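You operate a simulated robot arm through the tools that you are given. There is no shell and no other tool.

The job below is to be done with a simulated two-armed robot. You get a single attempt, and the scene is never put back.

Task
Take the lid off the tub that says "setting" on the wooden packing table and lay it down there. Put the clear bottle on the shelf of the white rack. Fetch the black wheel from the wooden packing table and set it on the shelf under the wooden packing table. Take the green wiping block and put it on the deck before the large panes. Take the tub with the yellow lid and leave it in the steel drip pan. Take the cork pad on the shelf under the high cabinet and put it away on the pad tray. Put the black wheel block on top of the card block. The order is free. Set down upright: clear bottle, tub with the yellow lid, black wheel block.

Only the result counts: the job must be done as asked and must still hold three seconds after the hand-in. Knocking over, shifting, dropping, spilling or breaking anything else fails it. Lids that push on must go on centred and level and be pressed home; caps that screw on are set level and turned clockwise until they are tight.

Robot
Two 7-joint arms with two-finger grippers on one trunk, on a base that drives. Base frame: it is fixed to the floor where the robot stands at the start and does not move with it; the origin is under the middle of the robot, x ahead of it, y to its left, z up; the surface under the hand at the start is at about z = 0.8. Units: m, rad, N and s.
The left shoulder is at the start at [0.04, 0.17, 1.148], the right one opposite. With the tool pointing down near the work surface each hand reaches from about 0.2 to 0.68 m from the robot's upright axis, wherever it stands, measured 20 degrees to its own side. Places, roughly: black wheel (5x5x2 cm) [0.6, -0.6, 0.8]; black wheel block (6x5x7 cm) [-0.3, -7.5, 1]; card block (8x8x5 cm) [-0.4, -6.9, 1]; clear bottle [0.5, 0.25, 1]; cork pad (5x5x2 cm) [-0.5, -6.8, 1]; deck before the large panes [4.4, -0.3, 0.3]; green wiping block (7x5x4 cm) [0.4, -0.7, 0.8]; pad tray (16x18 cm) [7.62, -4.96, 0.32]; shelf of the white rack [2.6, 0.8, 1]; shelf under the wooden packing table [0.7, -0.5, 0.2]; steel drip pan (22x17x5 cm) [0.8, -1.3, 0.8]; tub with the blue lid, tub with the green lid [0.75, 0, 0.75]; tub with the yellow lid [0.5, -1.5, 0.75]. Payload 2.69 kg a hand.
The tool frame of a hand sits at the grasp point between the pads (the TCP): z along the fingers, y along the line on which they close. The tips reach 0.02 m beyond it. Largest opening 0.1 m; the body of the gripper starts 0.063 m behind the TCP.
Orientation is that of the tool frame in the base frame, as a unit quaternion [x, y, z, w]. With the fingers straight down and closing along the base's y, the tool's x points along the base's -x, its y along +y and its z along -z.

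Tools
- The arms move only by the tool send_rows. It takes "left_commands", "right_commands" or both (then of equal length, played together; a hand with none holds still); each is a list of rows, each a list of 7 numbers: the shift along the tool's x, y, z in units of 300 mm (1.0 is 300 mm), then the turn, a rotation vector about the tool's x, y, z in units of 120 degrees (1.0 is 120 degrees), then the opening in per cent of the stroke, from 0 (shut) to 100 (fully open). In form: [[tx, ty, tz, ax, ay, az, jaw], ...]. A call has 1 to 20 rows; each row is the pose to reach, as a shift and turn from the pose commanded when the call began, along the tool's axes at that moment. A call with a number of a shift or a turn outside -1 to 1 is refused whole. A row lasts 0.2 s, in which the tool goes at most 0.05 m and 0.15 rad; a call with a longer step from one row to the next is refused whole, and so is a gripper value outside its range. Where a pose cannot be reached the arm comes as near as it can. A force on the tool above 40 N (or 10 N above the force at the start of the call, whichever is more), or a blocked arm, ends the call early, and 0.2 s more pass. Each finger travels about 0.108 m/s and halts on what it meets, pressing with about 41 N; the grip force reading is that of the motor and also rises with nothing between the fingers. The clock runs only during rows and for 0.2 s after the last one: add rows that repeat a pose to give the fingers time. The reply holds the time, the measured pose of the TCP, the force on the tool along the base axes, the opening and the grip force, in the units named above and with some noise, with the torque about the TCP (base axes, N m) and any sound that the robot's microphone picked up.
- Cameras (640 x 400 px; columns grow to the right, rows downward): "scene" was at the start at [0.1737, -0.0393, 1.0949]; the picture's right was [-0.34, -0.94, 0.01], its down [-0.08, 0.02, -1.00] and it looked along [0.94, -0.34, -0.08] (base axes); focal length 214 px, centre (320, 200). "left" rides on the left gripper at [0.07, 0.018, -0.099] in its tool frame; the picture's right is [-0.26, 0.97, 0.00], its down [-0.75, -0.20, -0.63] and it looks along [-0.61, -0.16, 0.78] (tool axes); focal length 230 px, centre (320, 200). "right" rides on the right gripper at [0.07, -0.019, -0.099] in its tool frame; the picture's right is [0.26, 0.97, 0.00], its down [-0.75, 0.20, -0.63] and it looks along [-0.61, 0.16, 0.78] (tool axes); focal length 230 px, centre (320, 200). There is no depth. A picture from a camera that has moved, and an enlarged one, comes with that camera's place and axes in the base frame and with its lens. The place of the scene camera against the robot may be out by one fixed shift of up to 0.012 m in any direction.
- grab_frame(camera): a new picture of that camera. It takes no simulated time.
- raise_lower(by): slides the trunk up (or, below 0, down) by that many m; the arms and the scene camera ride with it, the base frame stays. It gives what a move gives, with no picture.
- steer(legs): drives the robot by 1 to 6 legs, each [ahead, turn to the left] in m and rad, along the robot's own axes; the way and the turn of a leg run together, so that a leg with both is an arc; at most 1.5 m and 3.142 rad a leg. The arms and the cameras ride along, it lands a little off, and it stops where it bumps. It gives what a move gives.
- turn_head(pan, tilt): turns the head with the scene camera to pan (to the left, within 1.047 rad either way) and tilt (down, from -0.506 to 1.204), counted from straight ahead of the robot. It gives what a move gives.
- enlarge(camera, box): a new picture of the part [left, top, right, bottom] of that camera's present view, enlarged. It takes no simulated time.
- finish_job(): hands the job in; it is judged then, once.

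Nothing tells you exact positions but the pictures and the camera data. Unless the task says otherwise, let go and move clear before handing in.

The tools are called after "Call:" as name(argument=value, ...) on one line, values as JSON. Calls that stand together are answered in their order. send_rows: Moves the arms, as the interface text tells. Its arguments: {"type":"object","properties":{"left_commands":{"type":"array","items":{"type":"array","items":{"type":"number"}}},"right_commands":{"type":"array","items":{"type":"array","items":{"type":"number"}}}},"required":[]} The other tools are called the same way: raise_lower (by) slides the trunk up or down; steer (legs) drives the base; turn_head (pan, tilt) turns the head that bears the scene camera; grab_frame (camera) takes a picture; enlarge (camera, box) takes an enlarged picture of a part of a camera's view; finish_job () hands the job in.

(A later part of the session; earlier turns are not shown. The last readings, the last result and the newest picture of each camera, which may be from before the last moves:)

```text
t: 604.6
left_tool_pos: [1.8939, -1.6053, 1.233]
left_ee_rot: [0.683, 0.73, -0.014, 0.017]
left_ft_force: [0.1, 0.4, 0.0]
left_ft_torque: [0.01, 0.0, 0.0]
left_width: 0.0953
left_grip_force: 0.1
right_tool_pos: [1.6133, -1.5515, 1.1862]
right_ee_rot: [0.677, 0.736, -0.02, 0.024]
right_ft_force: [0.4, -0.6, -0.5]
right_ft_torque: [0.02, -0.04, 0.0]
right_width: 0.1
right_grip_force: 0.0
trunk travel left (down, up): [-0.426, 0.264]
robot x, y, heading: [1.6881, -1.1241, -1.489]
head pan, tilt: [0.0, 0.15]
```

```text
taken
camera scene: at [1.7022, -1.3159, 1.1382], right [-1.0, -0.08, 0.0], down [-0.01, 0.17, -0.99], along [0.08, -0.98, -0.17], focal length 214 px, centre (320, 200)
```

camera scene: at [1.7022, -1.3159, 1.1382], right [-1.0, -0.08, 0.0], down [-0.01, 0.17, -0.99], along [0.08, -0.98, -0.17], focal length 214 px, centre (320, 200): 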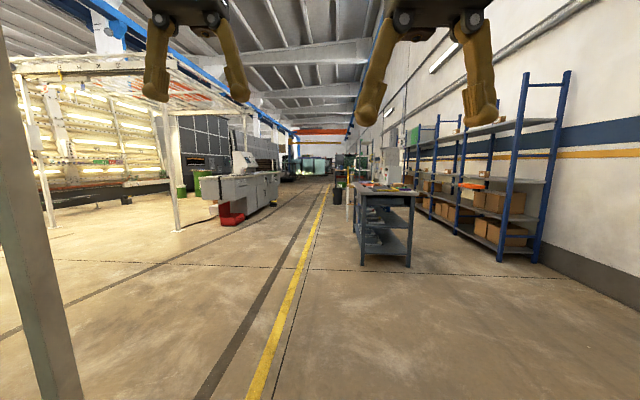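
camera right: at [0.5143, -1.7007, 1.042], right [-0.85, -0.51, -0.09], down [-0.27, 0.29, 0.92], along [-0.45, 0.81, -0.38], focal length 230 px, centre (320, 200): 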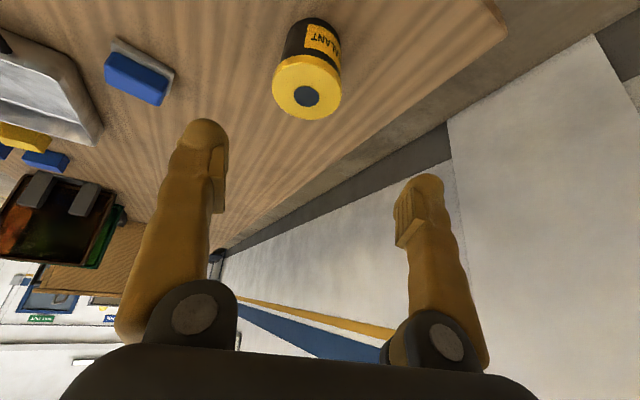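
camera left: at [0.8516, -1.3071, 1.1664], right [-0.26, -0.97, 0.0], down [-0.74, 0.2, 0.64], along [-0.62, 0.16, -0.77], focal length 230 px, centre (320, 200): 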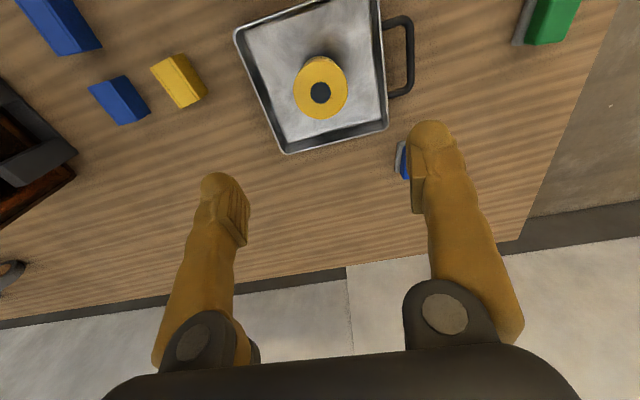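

Path along the yellow line passes left of the bench. Drive on.

Call:
steer(legs=[[1.4, 0], [1.4, 0]])

Call:
turn_head(pan=-0.4, tilt=0.15)

Call:
grab_frame(camera="scene")

```text
t: 618.0
left_tool_pos: [2.0996, -4.3575, 1.233]
left_ee_rot: [0.682, 0.731, -0.014, 0.017]
left_ft_force: [-0.1, 0.2, -0.4]
left_ft_torque: [0.01, -0.01, 0.01]
left_width: 0.0949
left_grip_force: 0.0
right_tool_pos: [1.8208, -4.302, 1.1862]
right_ee_rot: [0.675, 0.737, -0.021, 0.024]
right_ft_force: [-0.3, 0.0, 0.9]
right_ft_torque: [0.0, -0.01, -0.02]
right_width: 0.0999
right_grip_force: 0.0
trunk travel left (down, up): [-0.426, 0.264]
robot x, y, heading: [1.8935, -3.876, -1.491]
head pan, tilt: [0.0, 0.15]
```

```text
t: 618.8
left_tool_pos: [2.0979, -4.3372, 1.2408]
left_ee_rot: [0.682, 0.731, -0.019, 0.023]
left_ft_force: [1.0, -0.1, 0.2]
left_ft_torque: [0.03, -0.01, -0.01]
left_width: 0.0951
left_grip_force: 0.0
right_tool_pos: [1.82, -4.2836, 1.1935]
right_ee_rot: [0.676, 0.736, -0.028, 0.03]
right_ft_force: [-0.6, -0.5, -0.1]
right_ft_torque: [0.04, 0.0, -0.02]
right_width: 0.1
right_grip_force: 0.1
trunk travel left (down, up): [-0.426, 0.264]
robot x, y, heading: [1.8945, -3.8772, -1.489]
head pan, tilt: [-0.4, 0.15]
```

```text
taken
camera scene: at [1.872, -4.0631, 1.1384], right [-0.95, 0.32, 0.01], down [0.05, 0.16, -0.99], along [-0.31, -0.94, -0.17], focal length 214 px, centre (320, 200)
```

scene: 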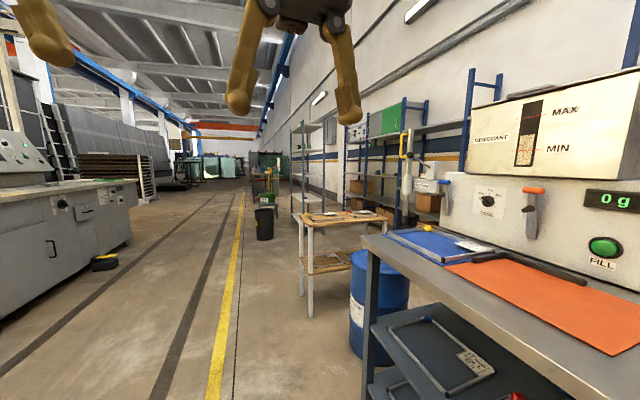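

Continue along the line and look again.

Call:
steer(legs=[[1.3, 0]])

Call:
turn_head(pan=-0.6, tilt=0.2)

Call:
grab_frame(camera="scene")

```text
t: 625.5
left_tool_pos: [2.1939, -5.6577, 1.2418]
left_ee_rot: [0.685, 0.728, -0.018, 0.023]
left_ft_force: [-1.5, -0.1, 0.1]
left_ft_torque: [-0.03, -0.01, -0.02]
left_width: 0.0948
left_grip_force: 0.1
right_tool_pos: [1.9165, -5.6023, 1.1924]
right_ee_rot: [0.678, 0.734, -0.028, 0.029]
right_ft_force: [-0.6, -0.5, 0.8]
right_ft_torque: [-0.05, -0.01, 0.01]
right_width: 0.1002
right_grip_force: 0.0
trunk travel left (down, up): [-0.426, 0.264]
robot x, y, heading: [1.9954, -5.1941, -1.501]
head pan, tilt: [-0.4, 0.15]
```

```text
t: 626.2
left_tool_pos: [2.1917, -5.6365, 1.2501]
left_ee_rot: [0.684, 0.729, -0.025, 0.03]
left_ft_force: [0.8, 0.8, 0.1]
left_ft_torque: [-0.07, -0.02, 0.0]
left_width: 0.0953
left_grip_force: 0.0
right_tool_pos: [1.913, -5.5807, 1.1955]
right_ee_rot: [0.677, 0.734, -0.029, 0.031]
right_ft_force: [0.3, 1.2, 0.4]
right_ft_torque: [-0.04, -0.01, -0.02]
right_width: 0.1001
right_grip_force: 0.0
trunk travel left (down, up): [-0.426, 0.264]
robot x, y, heading: [1.9938, -5.1942, -1.498]
head pan, tilt: [-0.6, 0.201]
```

```text
taken
camera scene: at [1.9522, -5.3717, 1.1342], right [-0.86, 0.5, 0.01], down [0.1, 0.19, -0.98], along [-0.49, -0.84, -0.21], focal length 214 px, centre (320, 200)
```

scene: 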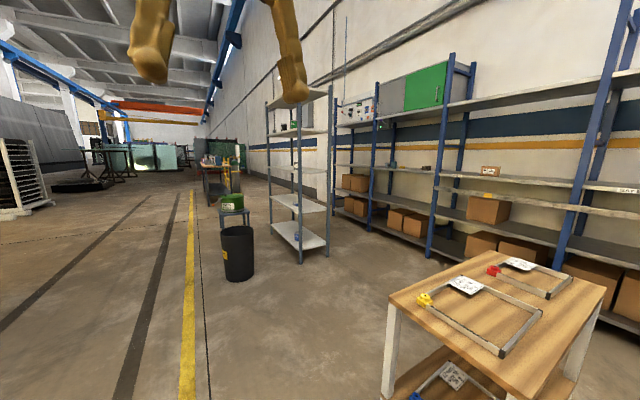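

The green high cabinet is on the blue racking; zoom on the shelf beneath it.

Call:
enlarge(camera="scene", box=[320, 60, 520, 260])

Call:
enlarge(camera="scene", box=[330, 130, 450, 190])

```text
2.00 times, centred on (420, 160) of scene
camera zoom: at [1.9522, -5.3717, 1.1342], right [-0.86, 0.5, 0.01], down [0.1, 0.19, -0.98], along [-0.49, -0.84, -0.21], focal length 429 px, centre (120, 280)
```

zoom: 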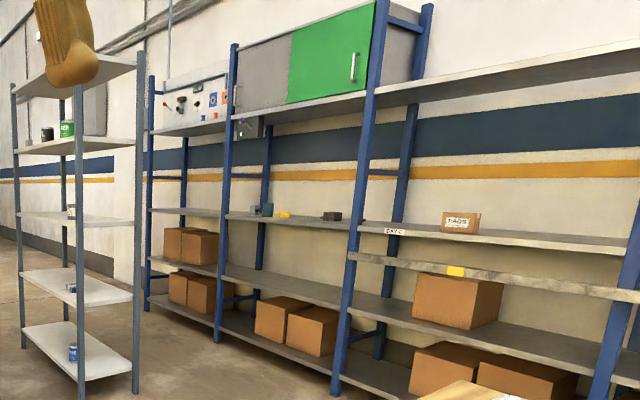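

```text
5.33 times, centred on (390, 160) of scene
camera zoom: at [1.9522, -5.3717, 1.1342], right [-0.86, 0.5, 0.01], down [0.1, 0.19, -0.98], along [-0.49, -0.84, -0.21], focal length 1144 px, centre (-53, 413)
```

zoom: 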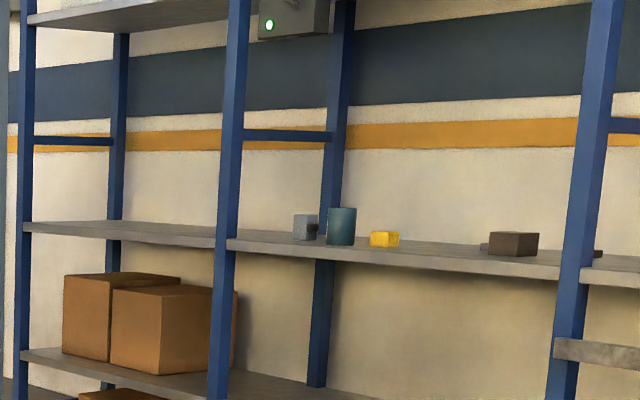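

The shelf at z≈0.97 holds several small items. There's a free lane at y≈-6.6 between the wooden table and the ladder shelf. Drive on to y≈-6.5.

Call:
steer(legs=[[1.32, 0]])

```text
t: 632.9
left_tool_pos: [2.3101, -6.9599, 1.248]
left_ee_rot: [0.676, 0.736, -0.024, 0.03]
left_ft_force: [-0.4, 0.3, 0.4]
left_ft_torque: [0.0, 0.03, 0.01]
left_width: 0.0948
left_grip_force: 0.0
right_tool_pos: [2.0302, -6.9082, 1.1957]
right_ee_rot: [0.671, 0.74, -0.028, 0.031]
right_ft_force: [0.4, 0.1, -0.9]
right_ft_torque: [0.01, 0.05, 0.01]
right_width: 0.1001
right_grip_force: 0.0
trunk travel left (down, up): [-0.426, 0.264]
robot x, y, heading: [2.1019, -6.5167, -1.478]
head pan, tilt: [-0.6, 0.201]
```

Call:
send_rows(left_commands=[[-0.1, 0, 0.05, 0, 0.01, 0, 100], [-0.2, 0, 0.1, 0, 0.02, 0, 100], [-0.2, 0, 0.1, 0, 0.02, 0, 100], [-0.2, 0, 0.1, 0, 0.02, 0, 100]], right_commands=[[-0.13, 0, 0.03, 0, 0.01, 0, 100], [-0.26, 0, 0.06, 0, 0.02, 0, 100], [-0.35, 0, 0.06, 0, 0.025, 0, 100], [-0.35, 0, 0.06, 0, 0.025, 0, 100]])

Call:
steer(legs=[[0, -0.7]])

```text
t: 633.9
left_tool_pos: [2.3138, -7.0055, 1.2295]
left_ee_rot: [0.677, 0.736, -0.014, 0.018]
left_ft_force: [0.0, -0.7, 0.4]
left_ft_torque: [0.05, -0.04, 0.04]
left_width: 0.1
left_grip_force: 0.1
right_tool_pos: [2.0401, -6.998, 1.1918]
right_ee_rot: [0.671, 0.741, -0.015, 0.016]
right_ft_force: [-0.1, -0.7, 0.6]
right_ft_torque: [0.06, -0.03, -0.01]
right_width: 0.1002
right_grip_force: 0.0
trunk travel left (down, up): [-0.426, 0.264]
robot x, y, heading: [2.1005, -6.5171, -1.48]
head pan, tilt: [-0.6, 0.201]
```

```text
t: 636.2
left_tool_pos: [1.9499, -7.0231, 1.2318]
left_ee_rot: [0.889, 0.458, -0.021, 0.014]
left_ft_force: [0.2, -0.1, 0.2]
left_ft_torque: [0.0, 0.0, 0.03]
left_width: 0.0998
left_grip_force: 0.0
right_tool_pos: [1.7459, -6.84, 1.1937]
right_ee_rot: [0.885, 0.464, -0.02, 0.011]
right_ft_force: [0.5, 0.8, 0.7]
right_ft_torque: [0.02, -0.01, -0.02]
right_width: 0.0999
right_grip_force: 0.0
trunk travel left (down, up): [-0.426, 0.264]
robot x, y, heading: [2.1072, -6.5187, -2.184]
head pan, tilt: [-0.6, 0.201]
```

Call:
steer(legs=[[0, -0.72]])

Call:
turn_head(pan=0.0, tilt=0.25)

Call:
grab_frame(camera="scene")

```text
t: 638.6
left_tool_pos: [1.6746, -6.7877, 1.2389]
left_ee_rot: [0.993, 0.113, -0.032, 0.005]
left_ft_force: [-0.6, 1.3, -0.6]
left_ft_torque: [-0.03, 0.01, -0.01]
left_width: 0.0999
left_grip_force: 0.0
right_tool_pos: [1.6413, -6.5172, 1.2011]
right_ee_rot: [0.992, 0.12, -0.031, 0.003]
right_ft_force: [0.8, 0.4, 0.6]
right_ft_torque: [0.05, 0.02, 0.0]
right_width: 0.1001
right_grip_force: 0.1
trunk travel left (down, up): [-0.426, 0.264]
robot x, y, heading: [2.1069, -6.5264, -2.904]
head pan, tilt: [-0.6, 0.201]
```

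```text
t: 639.6
left_tool_pos: [1.6912, -6.7848, 1.2457]
left_ee_rot: [0.993, 0.112, -0.039, 0.007]
left_ft_force: [0.0, 0.0, 0.0]
left_ft_torque: [0.01, 0.0, 0.02]
left_width: 0.1001
left_grip_force: 0.0
right_tool_pos: [1.6582, -6.5146, 1.2072]
right_ee_rot: [0.992, 0.119, -0.039, 0.004]
right_ft_force: [0.0, 0.1, -0.6]
right_ft_torque: [0.01, -0.03, -0.03]
right_width: 0.0999
right_grip_force: 0.0
trunk travel left (down, up): [-0.426, 0.264]
robot x, y, heading: [2.1077, -6.5264, -2.9]
head pan, tilt: [0.0, 0.25]
```

```text
taken
camera scene: at [1.926, -6.5761, 1.1287], right [-0.23, 0.97, 0.0], down [0.26, 0.06, -0.96], along [-0.94, -0.22, -0.27], focal length 214 px, centre (320, 200)
```

scene: 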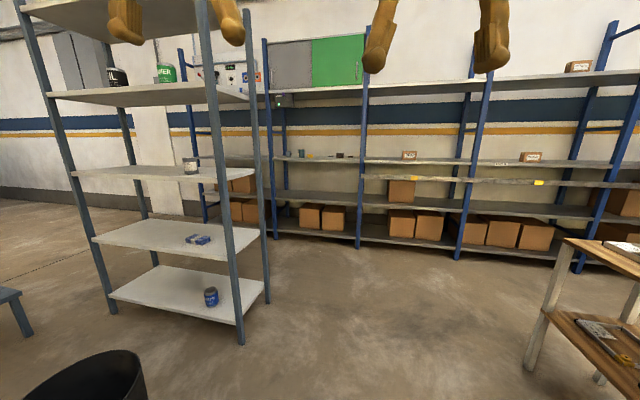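

Call:
enlarge(camera="scene", box=[250, 130, 450, 190])

Call:
steer(legs=[[0, -0.12]])

```text
3.20 times, centred on (350, 160) of scene
camera zoom: at [1.926, -6.5761, 1.1287], right [-0.23, 0.97, 0.0], down [0.26, 0.06, -0.96], along [-0.94, -0.22, -0.27], focal length 686 px, centre (224, 328)
```

zoom: 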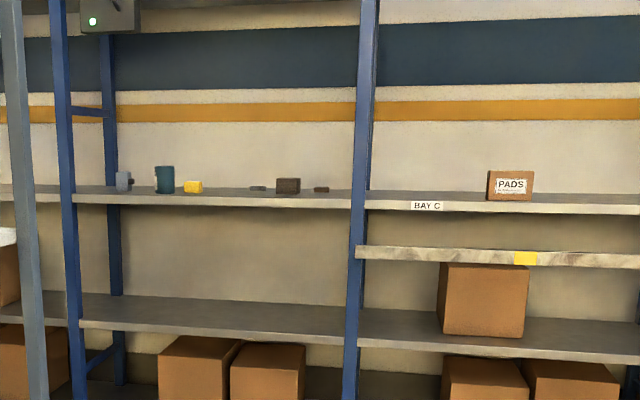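

```text
t: 640.5
left_tool_pos: [1.6637, -6.7325, 1.2458]
left_ee_rot: [0.998, 0.051, -0.041, 0.005]
left_ft_force: [-0.7, -0.5, -0.3]
left_ft_torque: [-0.03, 0.03, 0.01]
left_width: 0.1
left_grip_force: 0.0
right_tool_pos: [1.6649, -6.4585, 1.2083]
right_ee_rot: [0.997, 0.059, -0.041, 0.001]
right_ft_force: [-0.2, 0.4, -0.2]
right_ft_torque: [-0.03, 0.04, -0.01]
right_width: 0.1
right_grip_force: 0.1
trunk travel left (down, up): [-0.426, 0.264]
robot x, y, heading: [2.1077, -6.5204, -3.029]
head pan, tilt: [0.0, 0.25]
```

Items from the left: a block with a black wheel (y≈-7.45), teal cup, yellow block, flat pads at y≈-7.02 and -6.80, and the dark card block at (−0.4, −6.9). Drive toward the shelf.

Call:
steer(legs=[[1.0, 0], [0.7, 0]])

Call:
grab_frame(camera="scene")

```text
t: 649.2
left_tool_pos: [-0.0181, -6.9154, 1.253]
left_ee_rot: [0.998, 0.048, -0.047, 0.005]
left_ft_force: [-0.9, -0.4, -0.6]
left_ft_torque: [0.02, -0.01, -0.01]
left_width: 0.0997
left_grip_force: 0.1
right_tool_pos: [-0.0175, -6.6424, 1.2155]
right_ee_rot: [0.997, 0.057, -0.048, 0.0]
right_ft_force: [0.3, -0.6, 0.4]
right_ft_torque: [-0.04, 0.0, 0.02]
right_width: 0.1003
right_grip_force: 0.1
trunk travel left (down, up): [-0.426, 0.264]
robot x, y, heading: [0.4064, -6.717, -3.033]
head pan, tilt: [0.0, 0.25]
```

```text
taken
camera scene: at [0.2231, -6.7405, 1.1289], right [-0.11, 0.99, 0.0], down [0.26, 0.03, -0.96], along [-0.96, -0.1, -0.26], focal length 214 px, centre (320, 200)
```

scene: 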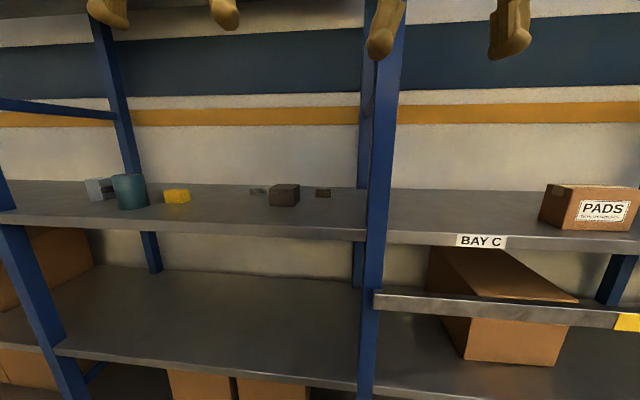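

Call:
enlarge(camera="scene", box=[60, 150, 220, 240])

Call:
enlarge(camera="scene", box=[230, 160, 350, 230])

```text
4.00 times, centred on (140, 195) of scene
camera zoom: at [0.2231, -6.7405, 1.1289], right [-0.11, 0.99, 0.0], down [0.26, 0.03, -0.96], along [-0.96, -0.1, -0.26], focal length 858 px, centre (1040, 220)
```

zoom: 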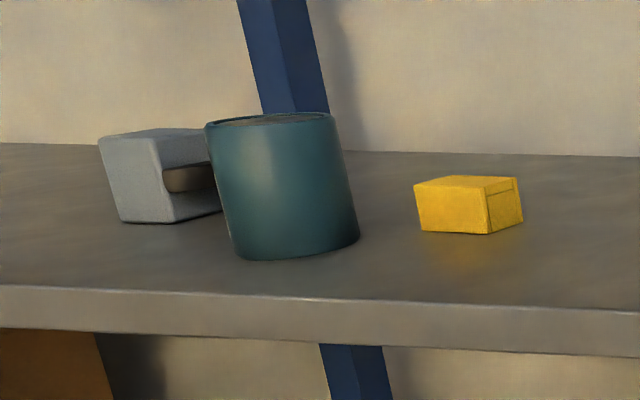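

```text
5.33 times, centred on (290, 195) of scene
camera zoom: at [0.2231, -6.7405, 1.1289], right [-0.11, 0.99, 0.0], down [0.26, 0.03, -0.96], along [-0.96, -0.1, -0.26], focal length 1144 px, centre (480, 227)
```

zoom: 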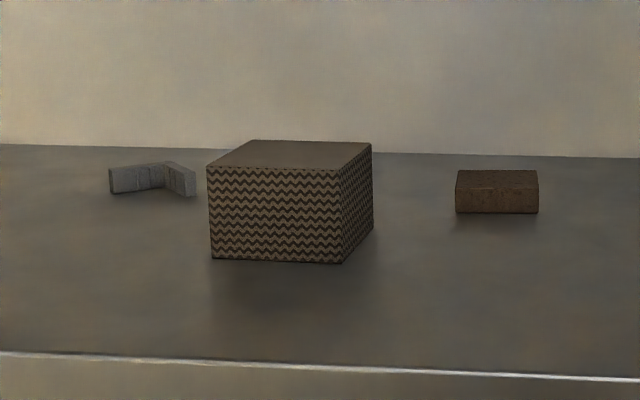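

I can identify the wheel block (−0.36, −7.50), card block (≈−0.38, −6.90) and the brown cork pad (−0.50, −6.805). Move a bit closer, then shift to y≈-7.25 for the wheel block.

Call:
steer(legs=[[0.13, 0]])

Call:
steer(legs=[[0, 0.73]])

```text
t: 650.6
left_tool_pos: [-0.118, -6.9278, 1.2602]
left_ee_rot: [0.997, 0.05, -0.058, 0.007]
left_ft_force: [-0.2, -0.7, 0.0]
left_ft_torque: [-0.01, 0.09, 0.0]
left_width: 0.1
left_grip_force: 0.1
right_tool_pos: [-0.1084, -6.6522, 1.2177]
right_ee_rot: [0.998, 0.053, -0.037, -0.001]
right_ft_force: [0.2, -0.5, -0.4]
right_ft_torque: [-0.02, 0.05, 0.01]
right_width: 0.1001
right_grip_force: 0.1
trunk travel left (down, up): [-0.426, 0.264]
robot x, y, heading: [0.2799, -6.7302, -3.034]
head pan, tilt: [0.0, 0.25]
stopped in leg 1: the force on the tool passed its limit at 180 N (the readings are from after the stop); the commanded pose is now the measured one
```

```text
t: 651.5
left_tool_pos: [-0.0697, -6.9442, 1.2146]
left_ee_rot: [0.997, 0.078, 0.007, 0.003]
left_ft_force: [0.5, -0.8, 0.5]
left_ft_torque: [0.03, 0.11, 0.0]
left_width: 0.0999
left_grip_force: 0.1
right_tool_pos: [-0.0708, -6.6703, 1.1892]
right_ee_rot: [0.997, 0.082, 0.011, -0.005]
right_ft_force: [1.1, -0.6, -0.4]
right_ft_torque: [0.01, 0.09, -0.01]
right_width: 0.1003
right_grip_force: 0.1
trunk travel left (down, up): [-0.426, 0.264]
robot x, y, heading: [0.2784, -6.7229, -2.981]
head pan, tilt: [0.0, 0.25]
stopped in leg 1: the robot was blocked; the commanded pose is now the measured one
```

A hand bumped the blue post. Check that nothing on the shelf moved.

Call:
turn_head(pan=0.1, tilt=0.3)

Call:
grab_frame(camera="scene")

Call:
grab_frame(camera="right")

Call:
grab_frame(camera="left")

```text
t: 652.2
left_tool_pos: [-0.0758, -6.9435, 1.2141]
left_ee_rot: [0.997, 0.078, 0.008, 0.004]
left_ft_force: [0.4, 0.0, 0.4]
left_ft_torque: [-0.01, -0.04, -0.04]
left_width: 0.0999
left_grip_force: 0.2
right_tool_pos: [-0.076, -6.6685, 1.1886]
right_ee_rot: [0.997, 0.082, 0.012, -0.004]
right_ft_force: [0.8, -0.8, 0.8]
right_ft_torque: [-0.01, -0.04, 0.01]
right_width: 0.1
right_grip_force: 0.1
trunk travel left (down, up): [-0.426, 0.264]
robot x, y, heading: [0.2783, -6.7228, -2.98]
head pan, tilt: [0.099, 0.3]
```

```text
taken
camera scene: at [0.1006, -6.7717, 1.1242], right [-0.26, 0.97, 0.0], down [0.3, 0.08, -0.95], along [-0.92, -0.24, -0.31], focal length 214 px, centre (320, 200)
```

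scene: 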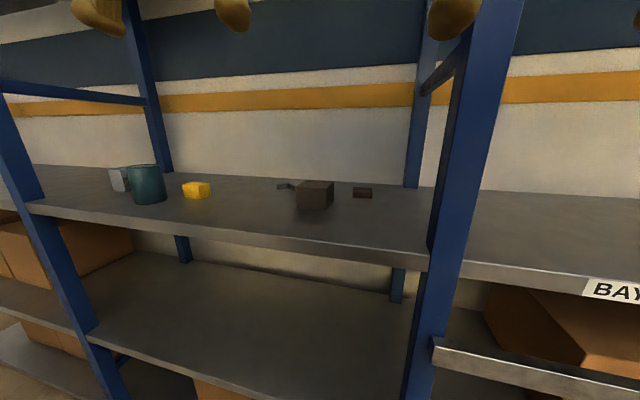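

```text
taken
camera right: at [-0.0134, -6.6396, 1.2896], right [0.41, -0.91, 0.0], down [-0.72, -0.33, 0.61], along [-0.56, -0.25, -0.79], focal length 230 px, centre (320, 200)
```

right: 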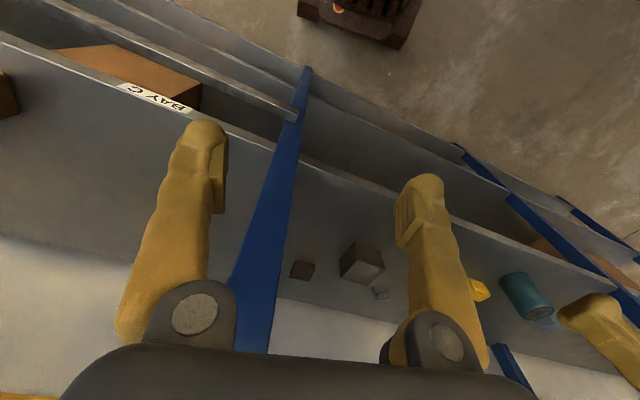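

```text
taken
camera left: at [-0.005, -6.9504, 1.314], right [-0.1, -0.99, 0.0], down [-0.78, 0.09, 0.62], along [-0.61, 0.06, -0.79], focal length 230 px, centre (320, 200)
```

left: 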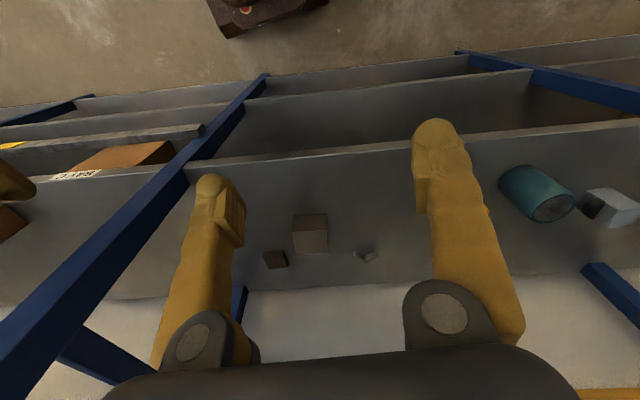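

Nothing moved. I'll back off slightly, stretch the arms, and turn to go along the shelf.

Call:
steer(legs=[[-0.1, 0]])

Call:
send_rows(left_commands=[[-0.1, 0, 0, 0, 0, 0, 100], [-0.2, 0, 0, 0, 0, 0, 100], [-0.3, 0, 0, 0, 0, 0, 100], [-0.3, 0, 0, 0, 0, 0, 100], [-0.3, 0, 0, 0, 0, 0, 100]], right_commands=[[-0.1, 0.05, 0, 0, 0, 0, 100], [-0.2, 0.1, 0, 0, 0, 0, 100], [-0.3, 0.15, 0, 0, 0, 0, 100], [-0.3, 0.2, 0, 0, 0, 0, 100], [-0.3, 0.2, 0, 0, 0, 0, 100]])

Call:
steer(legs=[[0, 0.6]])

```text
t: 653.4
left_tool_pos: [0.0235, -6.9283, 1.215]
left_ee_rot: [0.997, 0.078, 0.007, 0.004]
left_ft_force: [-0.1, -0.4, 0.3]
left_ft_torque: [0.01, 0.05, 0.03]
left_width: 0.1001
left_grip_force: 0.1
right_tool_pos: [0.0223, -6.6526, 1.1887]
right_ee_rot: [0.996, 0.083, 0.01, -0.004]
right_ft_force: [1.3, 0.9, 0.1]
right_ft_torque: [0.01, 0.03, 0.02]
right_width: 0.0997
right_grip_force: 0.1
trunk travel left (down, up): [-0.426, 0.264]
robot x, y, heading: [0.3771, -6.7113, -2.978]
head pan, tilt: [0.099, 0.3]
```

```text
t: 654.5
left_tool_pos: [-0.0484, -6.9414, 1.2205]
left_ee_rot: [0.997, 0.078, 0.0, 0.005]
left_ft_force: [-0.4, -0.2, 0.1]
left_ft_torque: [0.02, -0.05, -0.01]
left_width: 0.1003
left_grip_force: 0.1
right_tool_pos: [-0.038, -6.7247, 1.1928]
right_ee_rot: [0.997, 0.083, 0.003, -0.004]
right_ft_force: [-0.3, -0.1, 0.3]
right_ft_torque: [0.0, -0.02, 0.02]
right_width: 0.1
right_grip_force: 0.0
trunk travel left (down, up): [-0.426, 0.264]
robot x, y, heading: [0.3789, -6.7075, -2.979]
head pan, tilt: [0.099, 0.3]
```

```text
t: 656.6
left_tool_pos: [0.1581, -7.1407, 1.2206]
left_ee_rot: [0.93, 0.368, 0.001, 0.003]
left_ft_force: [0.1, 0.6, -0.5]
left_ft_torque: [0.0, 0.0, 0.02]
left_width: 0.0999
left_grip_force: 0.0
right_tool_pos: [0.0431, -6.9563, 1.1927]
right_ee_rot: [0.928, 0.373, 0.002, -0.005]
right_ft_force: [0.5, -0.6, 0.6]
right_ft_torque: [0.01, -0.01, 0.01]
right_width: 0.1
right_grip_force: 0.0
trunk travel left (down, up): [-0.426, 0.264]
robot x, y, heading: [0.3766, -6.7097, -2.38]
head pan, tilt: [0.099, 0.3]
```

Call:
steer(legs=[[0, 0.6]])

```text
t: 658.7
left_tool_pos: [0.4486, -7.1719, 1.2282]
left_ee_rot: [0.776, 0.63, -0.004, 0.008]
left_ft_force: [0.3, -0.3, 0.1]
left_ft_torque: [-0.01, 0.01, 0.0]
left_width: 0.1001
left_grip_force: 0.0
right_tool_pos: [0.2515, -7.0868, 1.1994]
right_ee_rot: [0.774, 0.634, -0.006, -0.001]
right_ft_force: [0.5, 0.5, -0.1]
right_ft_torque: [-0.02, 0.03, -0.01]
right_width: 0.1002
right_grip_force: 0.1
trunk travel left (down, up): [-0.426, 0.264]
robot x, y, heading: [0.3774, -6.7064, -1.775]
head pan, tilt: [0.099, 0.3]
```

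Call:
send_rows(left_commands=[[-0.12, -0.04, 0.04, 0, 0, 0, 100], [-0.24, -0.08, 0.08, 0, 0, 0, 100], [-0.36, -0.12, 0.12, 0, 0, 0, 100], [-0.48, -0.16, 0.16, 0, 0, 0, 100], [-0.55, -0.18, 0.2, 0, 0, 0, 100], [-0.55, -0.18, 0.2, 0, 0, 0, 100], [-0.55, -0.18, 0.2, 0, 0, 0, 100]])

Call:
steer(legs=[[0.5, 0]])

```text
t: 660.0
left_tool_pos: [0.3659, -7.2842, 1.1953]
left_ee_rot: [0.777, 0.629, -0.019, 0.021]
left_ft_force: [0.5, 0.5, 0.1]
left_ft_torque: [-0.07, 0.01, 0.0]
left_width: 0.0999
left_grip_force: 0.1
right_tool_pos: [0.2583, -7.0414, 1.2095]
right_ee_rot: [0.774, 0.633, -0.017, 0.006]
right_ft_force: [0.5, 2.0, 0.0]
right_ft_torque: [-0.11, 0.01, -0.03]
right_width: 0.0998
right_grip_force: 0.0
trunk travel left (down, up): [-0.426, 0.264]
robot x, y, heading: [0.3758, -6.7066, -1.772]
head pan, tilt: [0.099, 0.3]
stopped in row 6 (left hand): the arm was blocked; the commanded pose is now the measured one
```

```text
t: 661.2
left_tool_pos: [0.3565, -7.33, 1.2054]
left_ee_rot: [0.776, 0.63, -0.024, 0.027]
left_ft_force: [-0.6, -1.5, -1.7]
left_ft_torque: [0.03, 0.01, 0.0]
left_width: 0.1
left_grip_force: 0.0
right_tool_pos: [0.2484, -7.0868, 1.1857]
right_ee_rot: [0.773, 0.634, 0.016, -0.02]
right_ft_force: [-0.5, -0.9, -1.3]
right_ft_torque: [0.09, 0.01, 0.01]
right_width: 0.1
right_grip_force: 0.1
trunk travel left (down, up): [-0.426, 0.264]
robot x, y, heading: [0.3595, -6.7737, -1.774]
head pan, tilt: [0.099, 0.3]
stopped in leg 1: the robot was blocked; the commanded pose is now the measured one
```

Call:
turn_head(pan=0.5, tilt=0.3)

Call:
grab_frame(camera="scene")

Call:
grab_frame(camera="left")

```text
t: 662.1
left_tool_pos: [0.3579, -7.3242, 1.2091]
left_ee_rot: [0.775, 0.63, -0.027, 0.03]
left_ft_force: [0.2, -0.6, 0.2]
left_ft_torque: [-0.01, -0.06, -0.02]
left_width: 0.1002
left_grip_force: 0.1
right_tool_pos: [0.2506, -7.0803, 1.1837]
right_ee_rot: [0.774, 0.633, 0.017, -0.022]
right_ft_force: [0.4, -0.5, -0.6]
right_ft_torque: [-0.02, -0.02, -0.01]
right_width: 0.0999
right_grip_force: 0.0
trunk travel left (down, up): [-0.426, 0.264]
robot x, y, heading: [0.3587, -6.7729, -1.774]
head pan, tilt: [0.499, 0.3]
```

```text
taken
camera scene: at [0.3687, -6.9578, 1.1245], right [-0.96, -0.29, -0.01], down [-0.08, 0.3, -0.95], along [0.28, -0.91, -0.31], focal length 214 px, centre (320, 200)
```

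scene: 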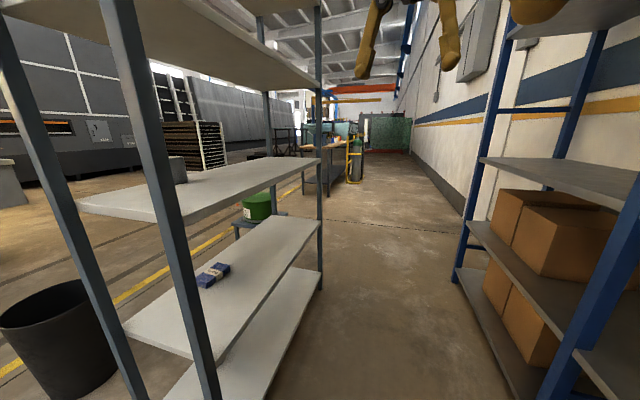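

```text
taken
camera left: at [0.3907, -7.252, 1.3024], right [0.89, -0.45, 0.03], down [-0.35, -0.64, 0.68], along [-0.29, -0.62, -0.73], focal length 230 px, centre (320, 200)
```

left: 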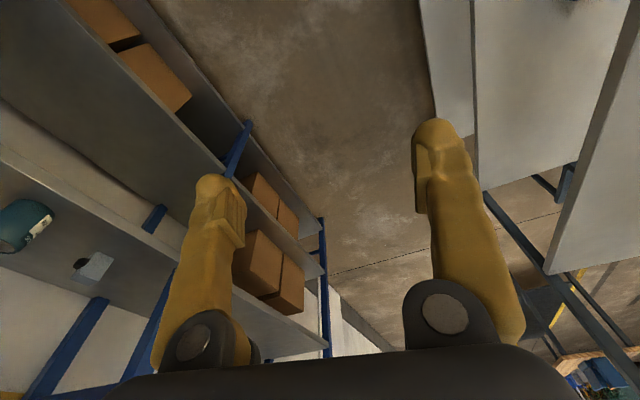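

It looks clear; retry the drive.

Call:
steer(legs=[[0.42, 0]])

```text
t: 664.6
left_tool_pos: [0.2731, -7.7242, 1.2086]
left_ee_rot: [0.777, 0.628, -0.026, 0.029]
left_ft_force: [0.6, -0.2, -0.6]
left_ft_torque: [0.04, -0.02, 0.01]
left_width: 0.1
left_grip_force: 0.1
right_tool_pos: [0.1667, -7.4809, 1.1841]
right_ee_rot: [0.774, 0.632, 0.016, -0.022]
right_ft_force: [-0.6, 0.2, -0.1]
right_ft_torque: [0.0, 0.0, 0.02]
right_width: 0.1001
right_grip_force: 0.1
trunk travel left (down, up): [-0.426, 0.264]
robot x, y, heading: [0.2785, -7.1735, -1.778]
head pan, tilt: [0.499, 0.3]
```

Call:
send_rows(right_commands=[[-0.12, 0, 0, 0, 0, 0, 100], [-0.24, 0, 0, 0, 0, 0, 100], [-0.36, 0, 0, 0, 0, 0, 100], [-0.36, 0, 0, 0, 0, 0, 100], [-0.36, 0, 0, 0, 0, 0, 100]])

Call:
steer(legs=[[0, -0.68]])

```text
t: 665.8
left_tool_pos: [0.2785, -7.706, 1.2183]
left_ee_rot: [0.776, 0.628, -0.032, 0.034]
left_ft_force: [-0.4, 0.2, 0.5]
left_ft_torque: [0.0, -0.01, 0.01]
left_width: 0.1002
left_grip_force: 0.0
right_tool_pos: [0.1487, -7.567, 1.185]
right_ee_rot: [0.774, 0.633, 0.009, -0.017]
right_ft_force: [-0.8, 0.1, 0.2]
right_ft_torque: [0.0, -0.03, -0.04]
right_width: 0.0999
right_grip_force: 0.0
trunk travel left (down, up): [-0.426, 0.264]
robot x, y, heading: [0.2795, -7.1754, -1.776]
head pan, tilt: [0.499, 0.3]
```

```text
t: 668.1
left_tool_pos: [-0.0573, -7.5904, 1.2179]
left_ee_rot: [0.941, 0.336, -0.042, 0.023]
left_ft_force: [-0.6, -0.7, -0.6]
left_ft_torque: [-0.02, 0.0, -0.03]
left_width: 0.0999
left_grip_force: 0.0
right_tool_pos: [-0.0706, -7.3995, 1.1862]
right_ee_rot: [0.94, 0.34, 0.016, -0.013]
right_ft_force: [0.3, 0.0, -0.1]
right_ft_torque: [0.02, 0.02, 0.01]
right_width: 0.0998
right_grip_force: 0.1
trunk travel left (down, up): [-0.426, 0.264]
robot x, y, heading: [0.2782, -7.1769, -2.453]
head pan, tilt: [0.499, 0.3]
```

Call:
steer(legs=[[0, -0.68]])

Call:
turn_head(pan=0.2, tilt=0.3)

Call:
grab_frame(camera="scene")

Call:
grab_frame(camera="left")

```text
t: 670.3
left_tool_pos: [-0.2051, -7.2843, 1.2339]
left_ee_rot: [0.998, 0.002, -0.062, 0.007]
left_ft_force: [-0.7, 0.3, 0.9]
left_ft_torque: [-0.02, 0.0, -0.02]
left_width: 0.1003
left_grip_force: 0.1
right_tool_pos: [-0.0985, -7.1293, 1.1983]
right_ee_rot: [1.0, 0.007, 0.003, -0.007]
right_ft_force: [-0.6, -0.3, 0.8]
right_ft_torque: [-0.01, 0.02, 0.03]
right_width: 0.0999
right_grip_force: 0.0
trunk travel left (down, up): [-0.426, 0.264]
robot x, y, heading: [0.2811, -7.1837, -3.132]
head pan, tilt: [0.499, 0.3]
```

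```text
t: 671.1
left_tool_pos: [-0.2091, -7.2846, 1.2337]
left_ee_rot: [0.998, 0.004, -0.06, 0.005]
left_ft_force: [1.3, 0.4, 0.8]
left_ft_torque: [0.04, 0.03, -0.02]
left_width: 0.1
left_grip_force: 0.1
right_tool_pos: [-0.1012, -7.1306, 1.1973]
right_ee_rot: [1.0, 0.008, 0.004, -0.006]
right_ft_force: [0.9, -0.8, -0.2]
right_ft_torque: [0.01, 0.08, 0.01]
right_width: 0.0999
right_grip_force: 0.2
trunk travel left (down, up): [-0.426, 0.264]
robot x, y, heading: [0.2825, -7.1741, -3.134]
head pan, tilt: [0.201, 0.3]
```

```text
taken
camera scene: at [0.1039, -7.2084, 1.1253], right [-0.21, 0.98, 0.0], down [0.3, 0.06, -0.95], along [-0.93, -0.2, -0.31], focal length 214 px, centre (320, 200)
```

scene: 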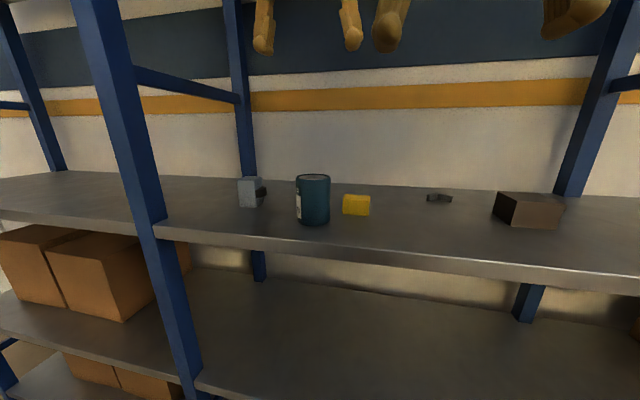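

```text
taken
camera left: at [-0.1279, -7.3021, 1.3227], right [-0.25, -0.97, 0.04], down [-0.67, 0.21, 0.71], along [-0.7, 0.15, -0.7], focal length 230 px, centre (320, 200)
```

left: 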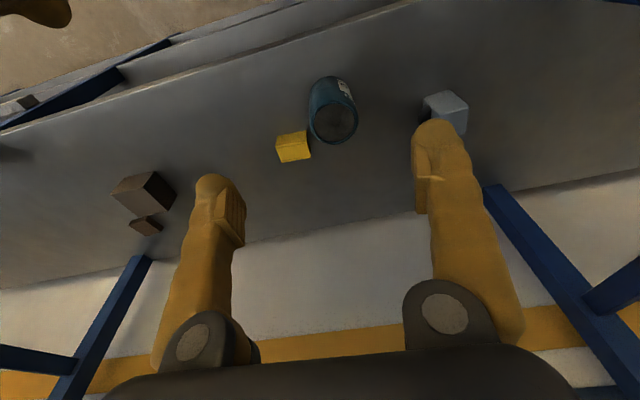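

Call:
enlarge(camera="scene", box=[200, 150, 400, 250])

Call:
enlarge(camera="left", box=[260, 50, 500, 190])

```text
3.20 times, centred on (300, 200) of scene
camera zoom: at [0.1039, -7.2084, 1.1253], right [-0.21, 0.98, 0.0], down [0.3, 0.06, -0.95], along [-0.93, -0.2, -0.31], focal length 686 px, centre (384, 200)
```

zoom: 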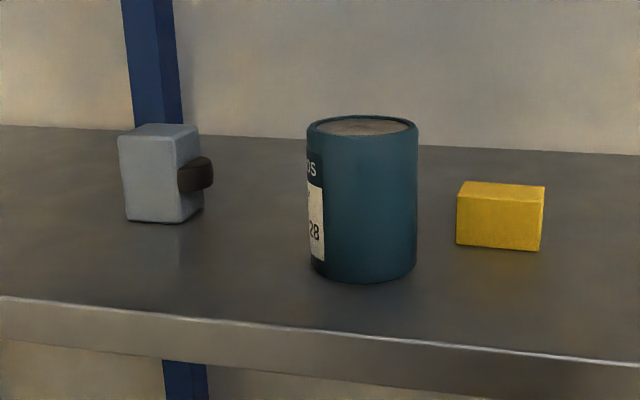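

```text
2.67 times, centred on (380, 120) of left
camera zoom: at [-0.1279, -7.3021, 1.3227], right [-0.25, -0.97, 0.04], down [-0.67, 0.21, 0.71], along [-0.7, 0.15, -0.7], focal length 614 px, centre (160, 413)
```

zoom: 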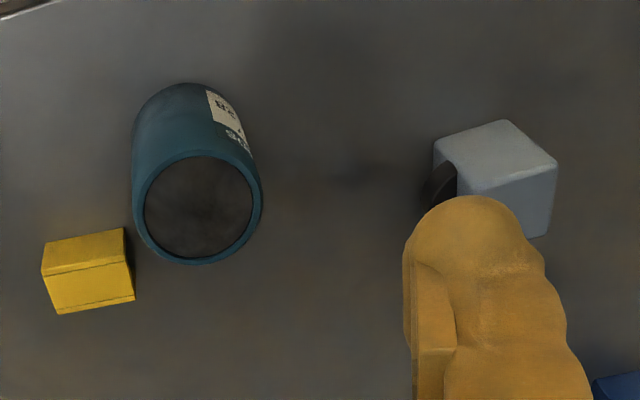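

The "wheel block" is the light-grey block with a black wheel on its +y side, centred near (−0.305, −7.45). I'll grip it front-to-back: rotate the left hand 90° and bring it above.

Call:
send_rows(left_commands=[[-0.028, 0.05, 0.013, 0.0044, 0.0038, 0.0685, 100], [-0.056, 0.1, 0.026, 0.0089, 0.0075, 0.137, 100], [-0.085, 0.149, 0.039, 0.0133, 0.0113, 0.2055, 100], [-0.113, 0.199, 0.052, 0.0177, 0.015, 0.274, 100], [-0.141, 0.248, 0.065, 0.0222, 0.0188, 0.3425, 100], [-0.169, 0.298, 0.078, 0.0266, 0.0225, 0.411, 100], [-0.197, 0.347, 0.091, 0.031, 0.0263, 0.4795, 100], [-0.225, 0.397, 0.104, 0.0355, 0.03, 0.548, 100], [-0.254, 0.447, 0.117, 0.04, 0.0338, 0.616, 100], [-0.282, 0.496, 0.13, 0.0444, 0.0375, 0.6845, 100], [-0.31, 0.546, 0.143, 0.0488, 0.0413, 0.753, 100], [-0.31, 0.546, 0.143, 0.0488, 0.0413, 0.753, 100], [-0.31, 0.546, 0.143, 0.0488, 0.0413, 0.753, 100]])

Call:
grab_frame(camera="left")

Call:
grab_frame(camera="scene")

```text
t: 673.0
left_tool_pos: [-0.2811, -7.3365, 1.2188]
left_ee_rot: [0.843, -0.536, 0.012, 0.047]
left_ft_force: [0.6, -3.4, -1.5]
left_ft_torque: [0.39, 0.12, -0.02]
left_width: 0.0999
left_grip_force: 0.0
right_tool_pos: [-0.065, -7.0443, 1.1702]
right_ee_rot: [0.996, 0.001, 0.087, 0.022]
right_ft_force: [4.3, 4.3, 0.2]
right_ft_torque: [-0.39, 0.41, -0.13]
right_width: 0.0998
right_grip_force: 0.1
trunk travel left (down, up): [-0.426, 0.264]
robot x, y, heading: [0.2791, -7.1745, 3.135]
head pan, tilt: [0.201, 0.3]
stopped in row 9 (right hand): the arm was blocked; the commanded pose is now the measured one
```

```text
taken
camera left: at [-0.265, -7.3983, 1.323], right [-0.98, -0.17, 0.04], down [-0.12, 0.82, 0.56], along [-0.13, 0.55, -0.83], focal length 230 px, centre (320, 200)
```

left: 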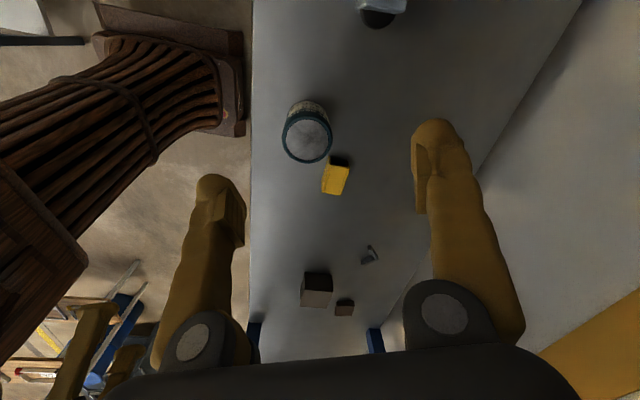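

```text
taken
camera scene: at [0.1413, -7.0275, 1.1468], right [-0.19, 0.97, -0.15], down [0.27, -0.09, -0.96], along [-0.94, -0.23, -0.24], focal length 214 px, centre (320, 200)
```

scene: 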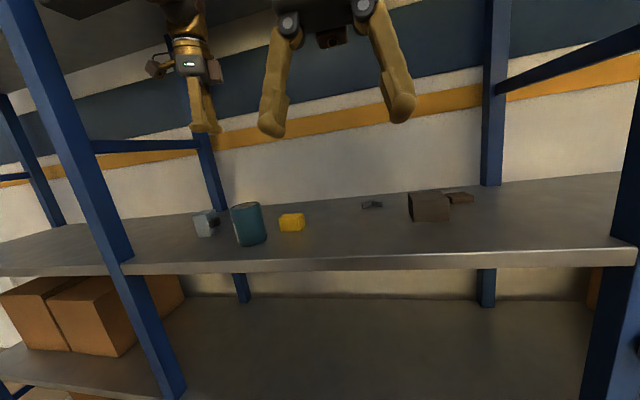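

The robot itself is being tipped sideways — the left arm is pressing on something. Reverse the left arm's motion immediately.

Call:
send_rows(left_commands=[[-0.03, -0.09, -0.01, 0, 0, -0.06, 100], [-0.06, -0.18, -0.02, 0, 0, -0.12, 100], [-0.09, -0.27, -0.03, 0, 0, -0.18, 100], [-0.127, -0.354, -0.033, 0, 0, -0.24, 100]])

Call:
grab_frame(camera="scene")

```text
t: 673.3
left_tool_pos: [-0.334, -7.5437, 1.0852]
left_ee_rot: [0.847, -0.531, 0.001, -0.021]
left_ft_force: [-0.1, 10.5, 3.2]
left_ft_torque: [-1.05, -0.03, -0.04]
left_width: 0.0999
left_grip_force: 0.1
right_tool_pos: [-0.1172, -7.2029, 1.1507]
right_ee_rot: [0.97, -0.082, 0.227, 0.009]
right_ft_force: [-2.6, 4.1, 0.0]
right_ft_torque: [-0.43, -0.27, -0.16]
right_width: 0.0998
right_grip_force: 0.1
trunk travel left (down, up): [-0.426, 0.264]
robot x, y, heading: [0.2675, -7.1762, 3.104]
head pan, tilt: [0.201, 0.3]
stopped in row 1 (left hand): the arm was blocked; the commanded pose is now the measured one
```

```text
taken
camera scene: at [0.0763, -7.1566, 1.1264], right [-0.16, 0.99, -0.04], down [0.32, 0.01, -0.95], along [-0.94, -0.16, -0.31], focal length 214 px, centre (320, 200)
```

scene: 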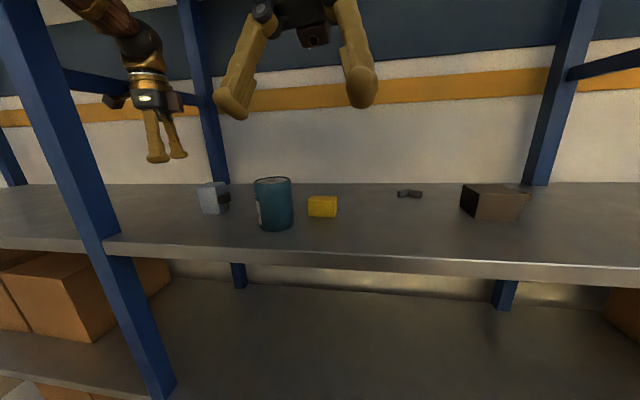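

Call:
send_rows(left_commands=[[0, 0, 0, 0, 0, 0, 100]])

Call:
grab_frame(camera="scene")

Call:
grab_frame(camera="left")

```text
t: 673.6
left_tool_pos: [-0.2837, -7.5309, 1.1027]
left_ee_rot: [0.831, -0.555, -0.014, -0.031]
left_ft_force: [1.2, 5.0, 1.8]
left_ft_torque: [-0.5, 0.08, 0.01]
left_width: 0.1001
left_grip_force: 0.0
right_tool_pos: [-0.0945, -7.26, 1.1819]
right_ee_rot: [0.99, -0.063, 0.122, 0.021]
right_ft_force: [3.5, 2.5, -1.1]
right_ft_torque: [-0.19, 0.26, -0.05]
right_width: 0.0998
right_grip_force: 0.1
trunk travel left (down, up): [-0.426, 0.264]
robot x, y, heading: [0.2831, -7.1817, 3.101]
head pan, tilt: [0.201, 0.3]
stopped in row 1 (right hand): the arm was blocked; the commanded pose is now the measured one
```

```text
taken
camera scene: at [0.1031, -7.1875, 1.1257], right [-0.16, 0.99, -0.01], down [0.3, 0.03, -0.95], along [-0.94, -0.15, -0.3], focal length 214 px, centre (320, 200)
```

scene: 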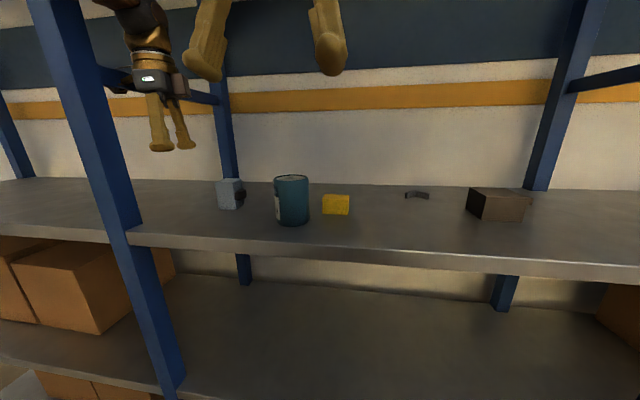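

```text
taken
camera left: at [-0.2758, -7.6082, 1.1971], right [-0.99, -0.13, -0.02], down [-0.11, 0.73, 0.68], along [-0.08, 0.67, -0.73], focal length 230 px, centre (320, 200)
```

left: 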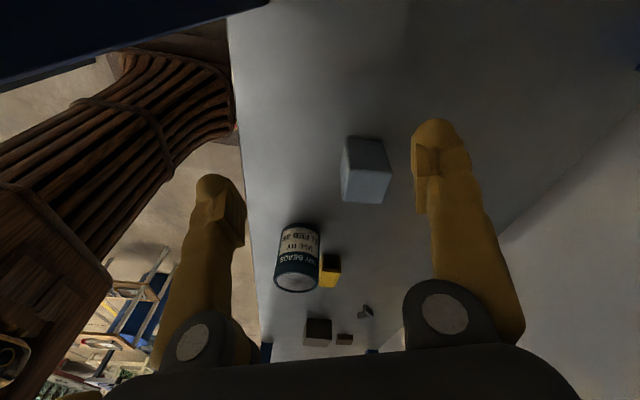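

Call:
turn_head(pan=0.2, tilt=0.35)

Call:
grab_frame(camera="scene")

```text
t: 674.2
left_tool_pos: [-0.286, -7.5266, 1.1028]
left_ee_rot: [0.831, -0.556, -0.011, -0.031]
left_ft_force: [0.8, 1.2, 1.6]
left_ft_torque: [-0.01, 0.1, 0.0]
left_width: 0.0998
left_grip_force: 0.0
right_tool_pos: [-0.0863, -7.2613, 1.1763]
right_ee_rot: [0.991, -0.055, 0.121, 0.008]
right_ft_force: [1.0, 0.0, -0.4]
right_ft_torque: [0.02, 0.07, 0.02]
right_width: 0.1001
right_grip_force: 0.0
trunk travel left (down, up): [-0.426, 0.264]
robot x, y, heading: [0.2824, -7.1817, 3.103]
head pan, tilt: [0.201, 0.351]
```

```text
taken
camera scene: at [0.1034, -7.2007, 1.1204], right [-0.16, 0.99, 0.0], down [0.35, 0.06, -0.93], along [-0.92, -0.15, -0.36], focal length 214 px, centre (320, 200)
```

scene: 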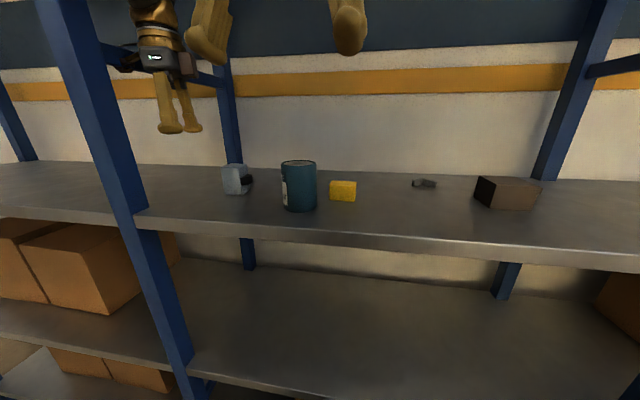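

Call:
grab_frame(camera="left")

Call:
enlarge(camera="left", box=[260, 100, 460, 240])

Call:
enlarge(camera="scene", box=[50, 0, 350, 220])

```text
taken
camera left: at [-0.2778, -7.6036, 1.1979], right [-0.99, -0.13, -0.02], down [-0.11, 0.73, 0.67], along [-0.07, 0.67, -0.74], focal length 230 px, centre (320, 200)
```

left: 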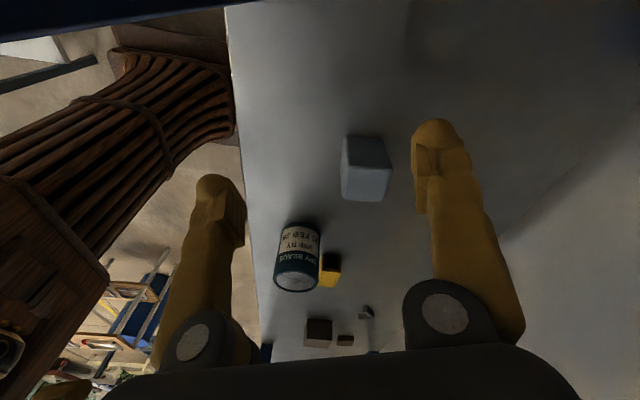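

```text
2.86 times, centred on (360, 170) of left
camera zoom: at [-0.2778, -7.6036, 1.1979], right [-0.99, -0.13, -0.02], down [-0.11, 0.73, 0.67], along [-0.07, 0.67, -0.74], focal length 657 px, centre (206, 286)
```

zoom: 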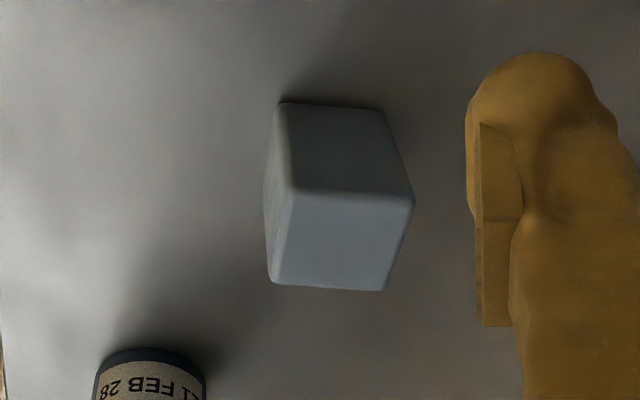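

```text
1.82 times, centred on (200, 110) of scene
camera zoom: at [0.1034, -7.2007, 1.1204], right [-0.16, 0.99, 0.0], down [0.35, 0.06, -0.93], along [-0.92, -0.15, -0.36], focal length 390 px, centre (538, 364)
```

zoom: 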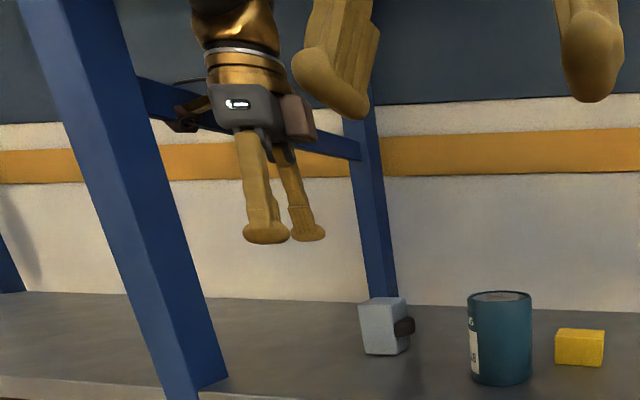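

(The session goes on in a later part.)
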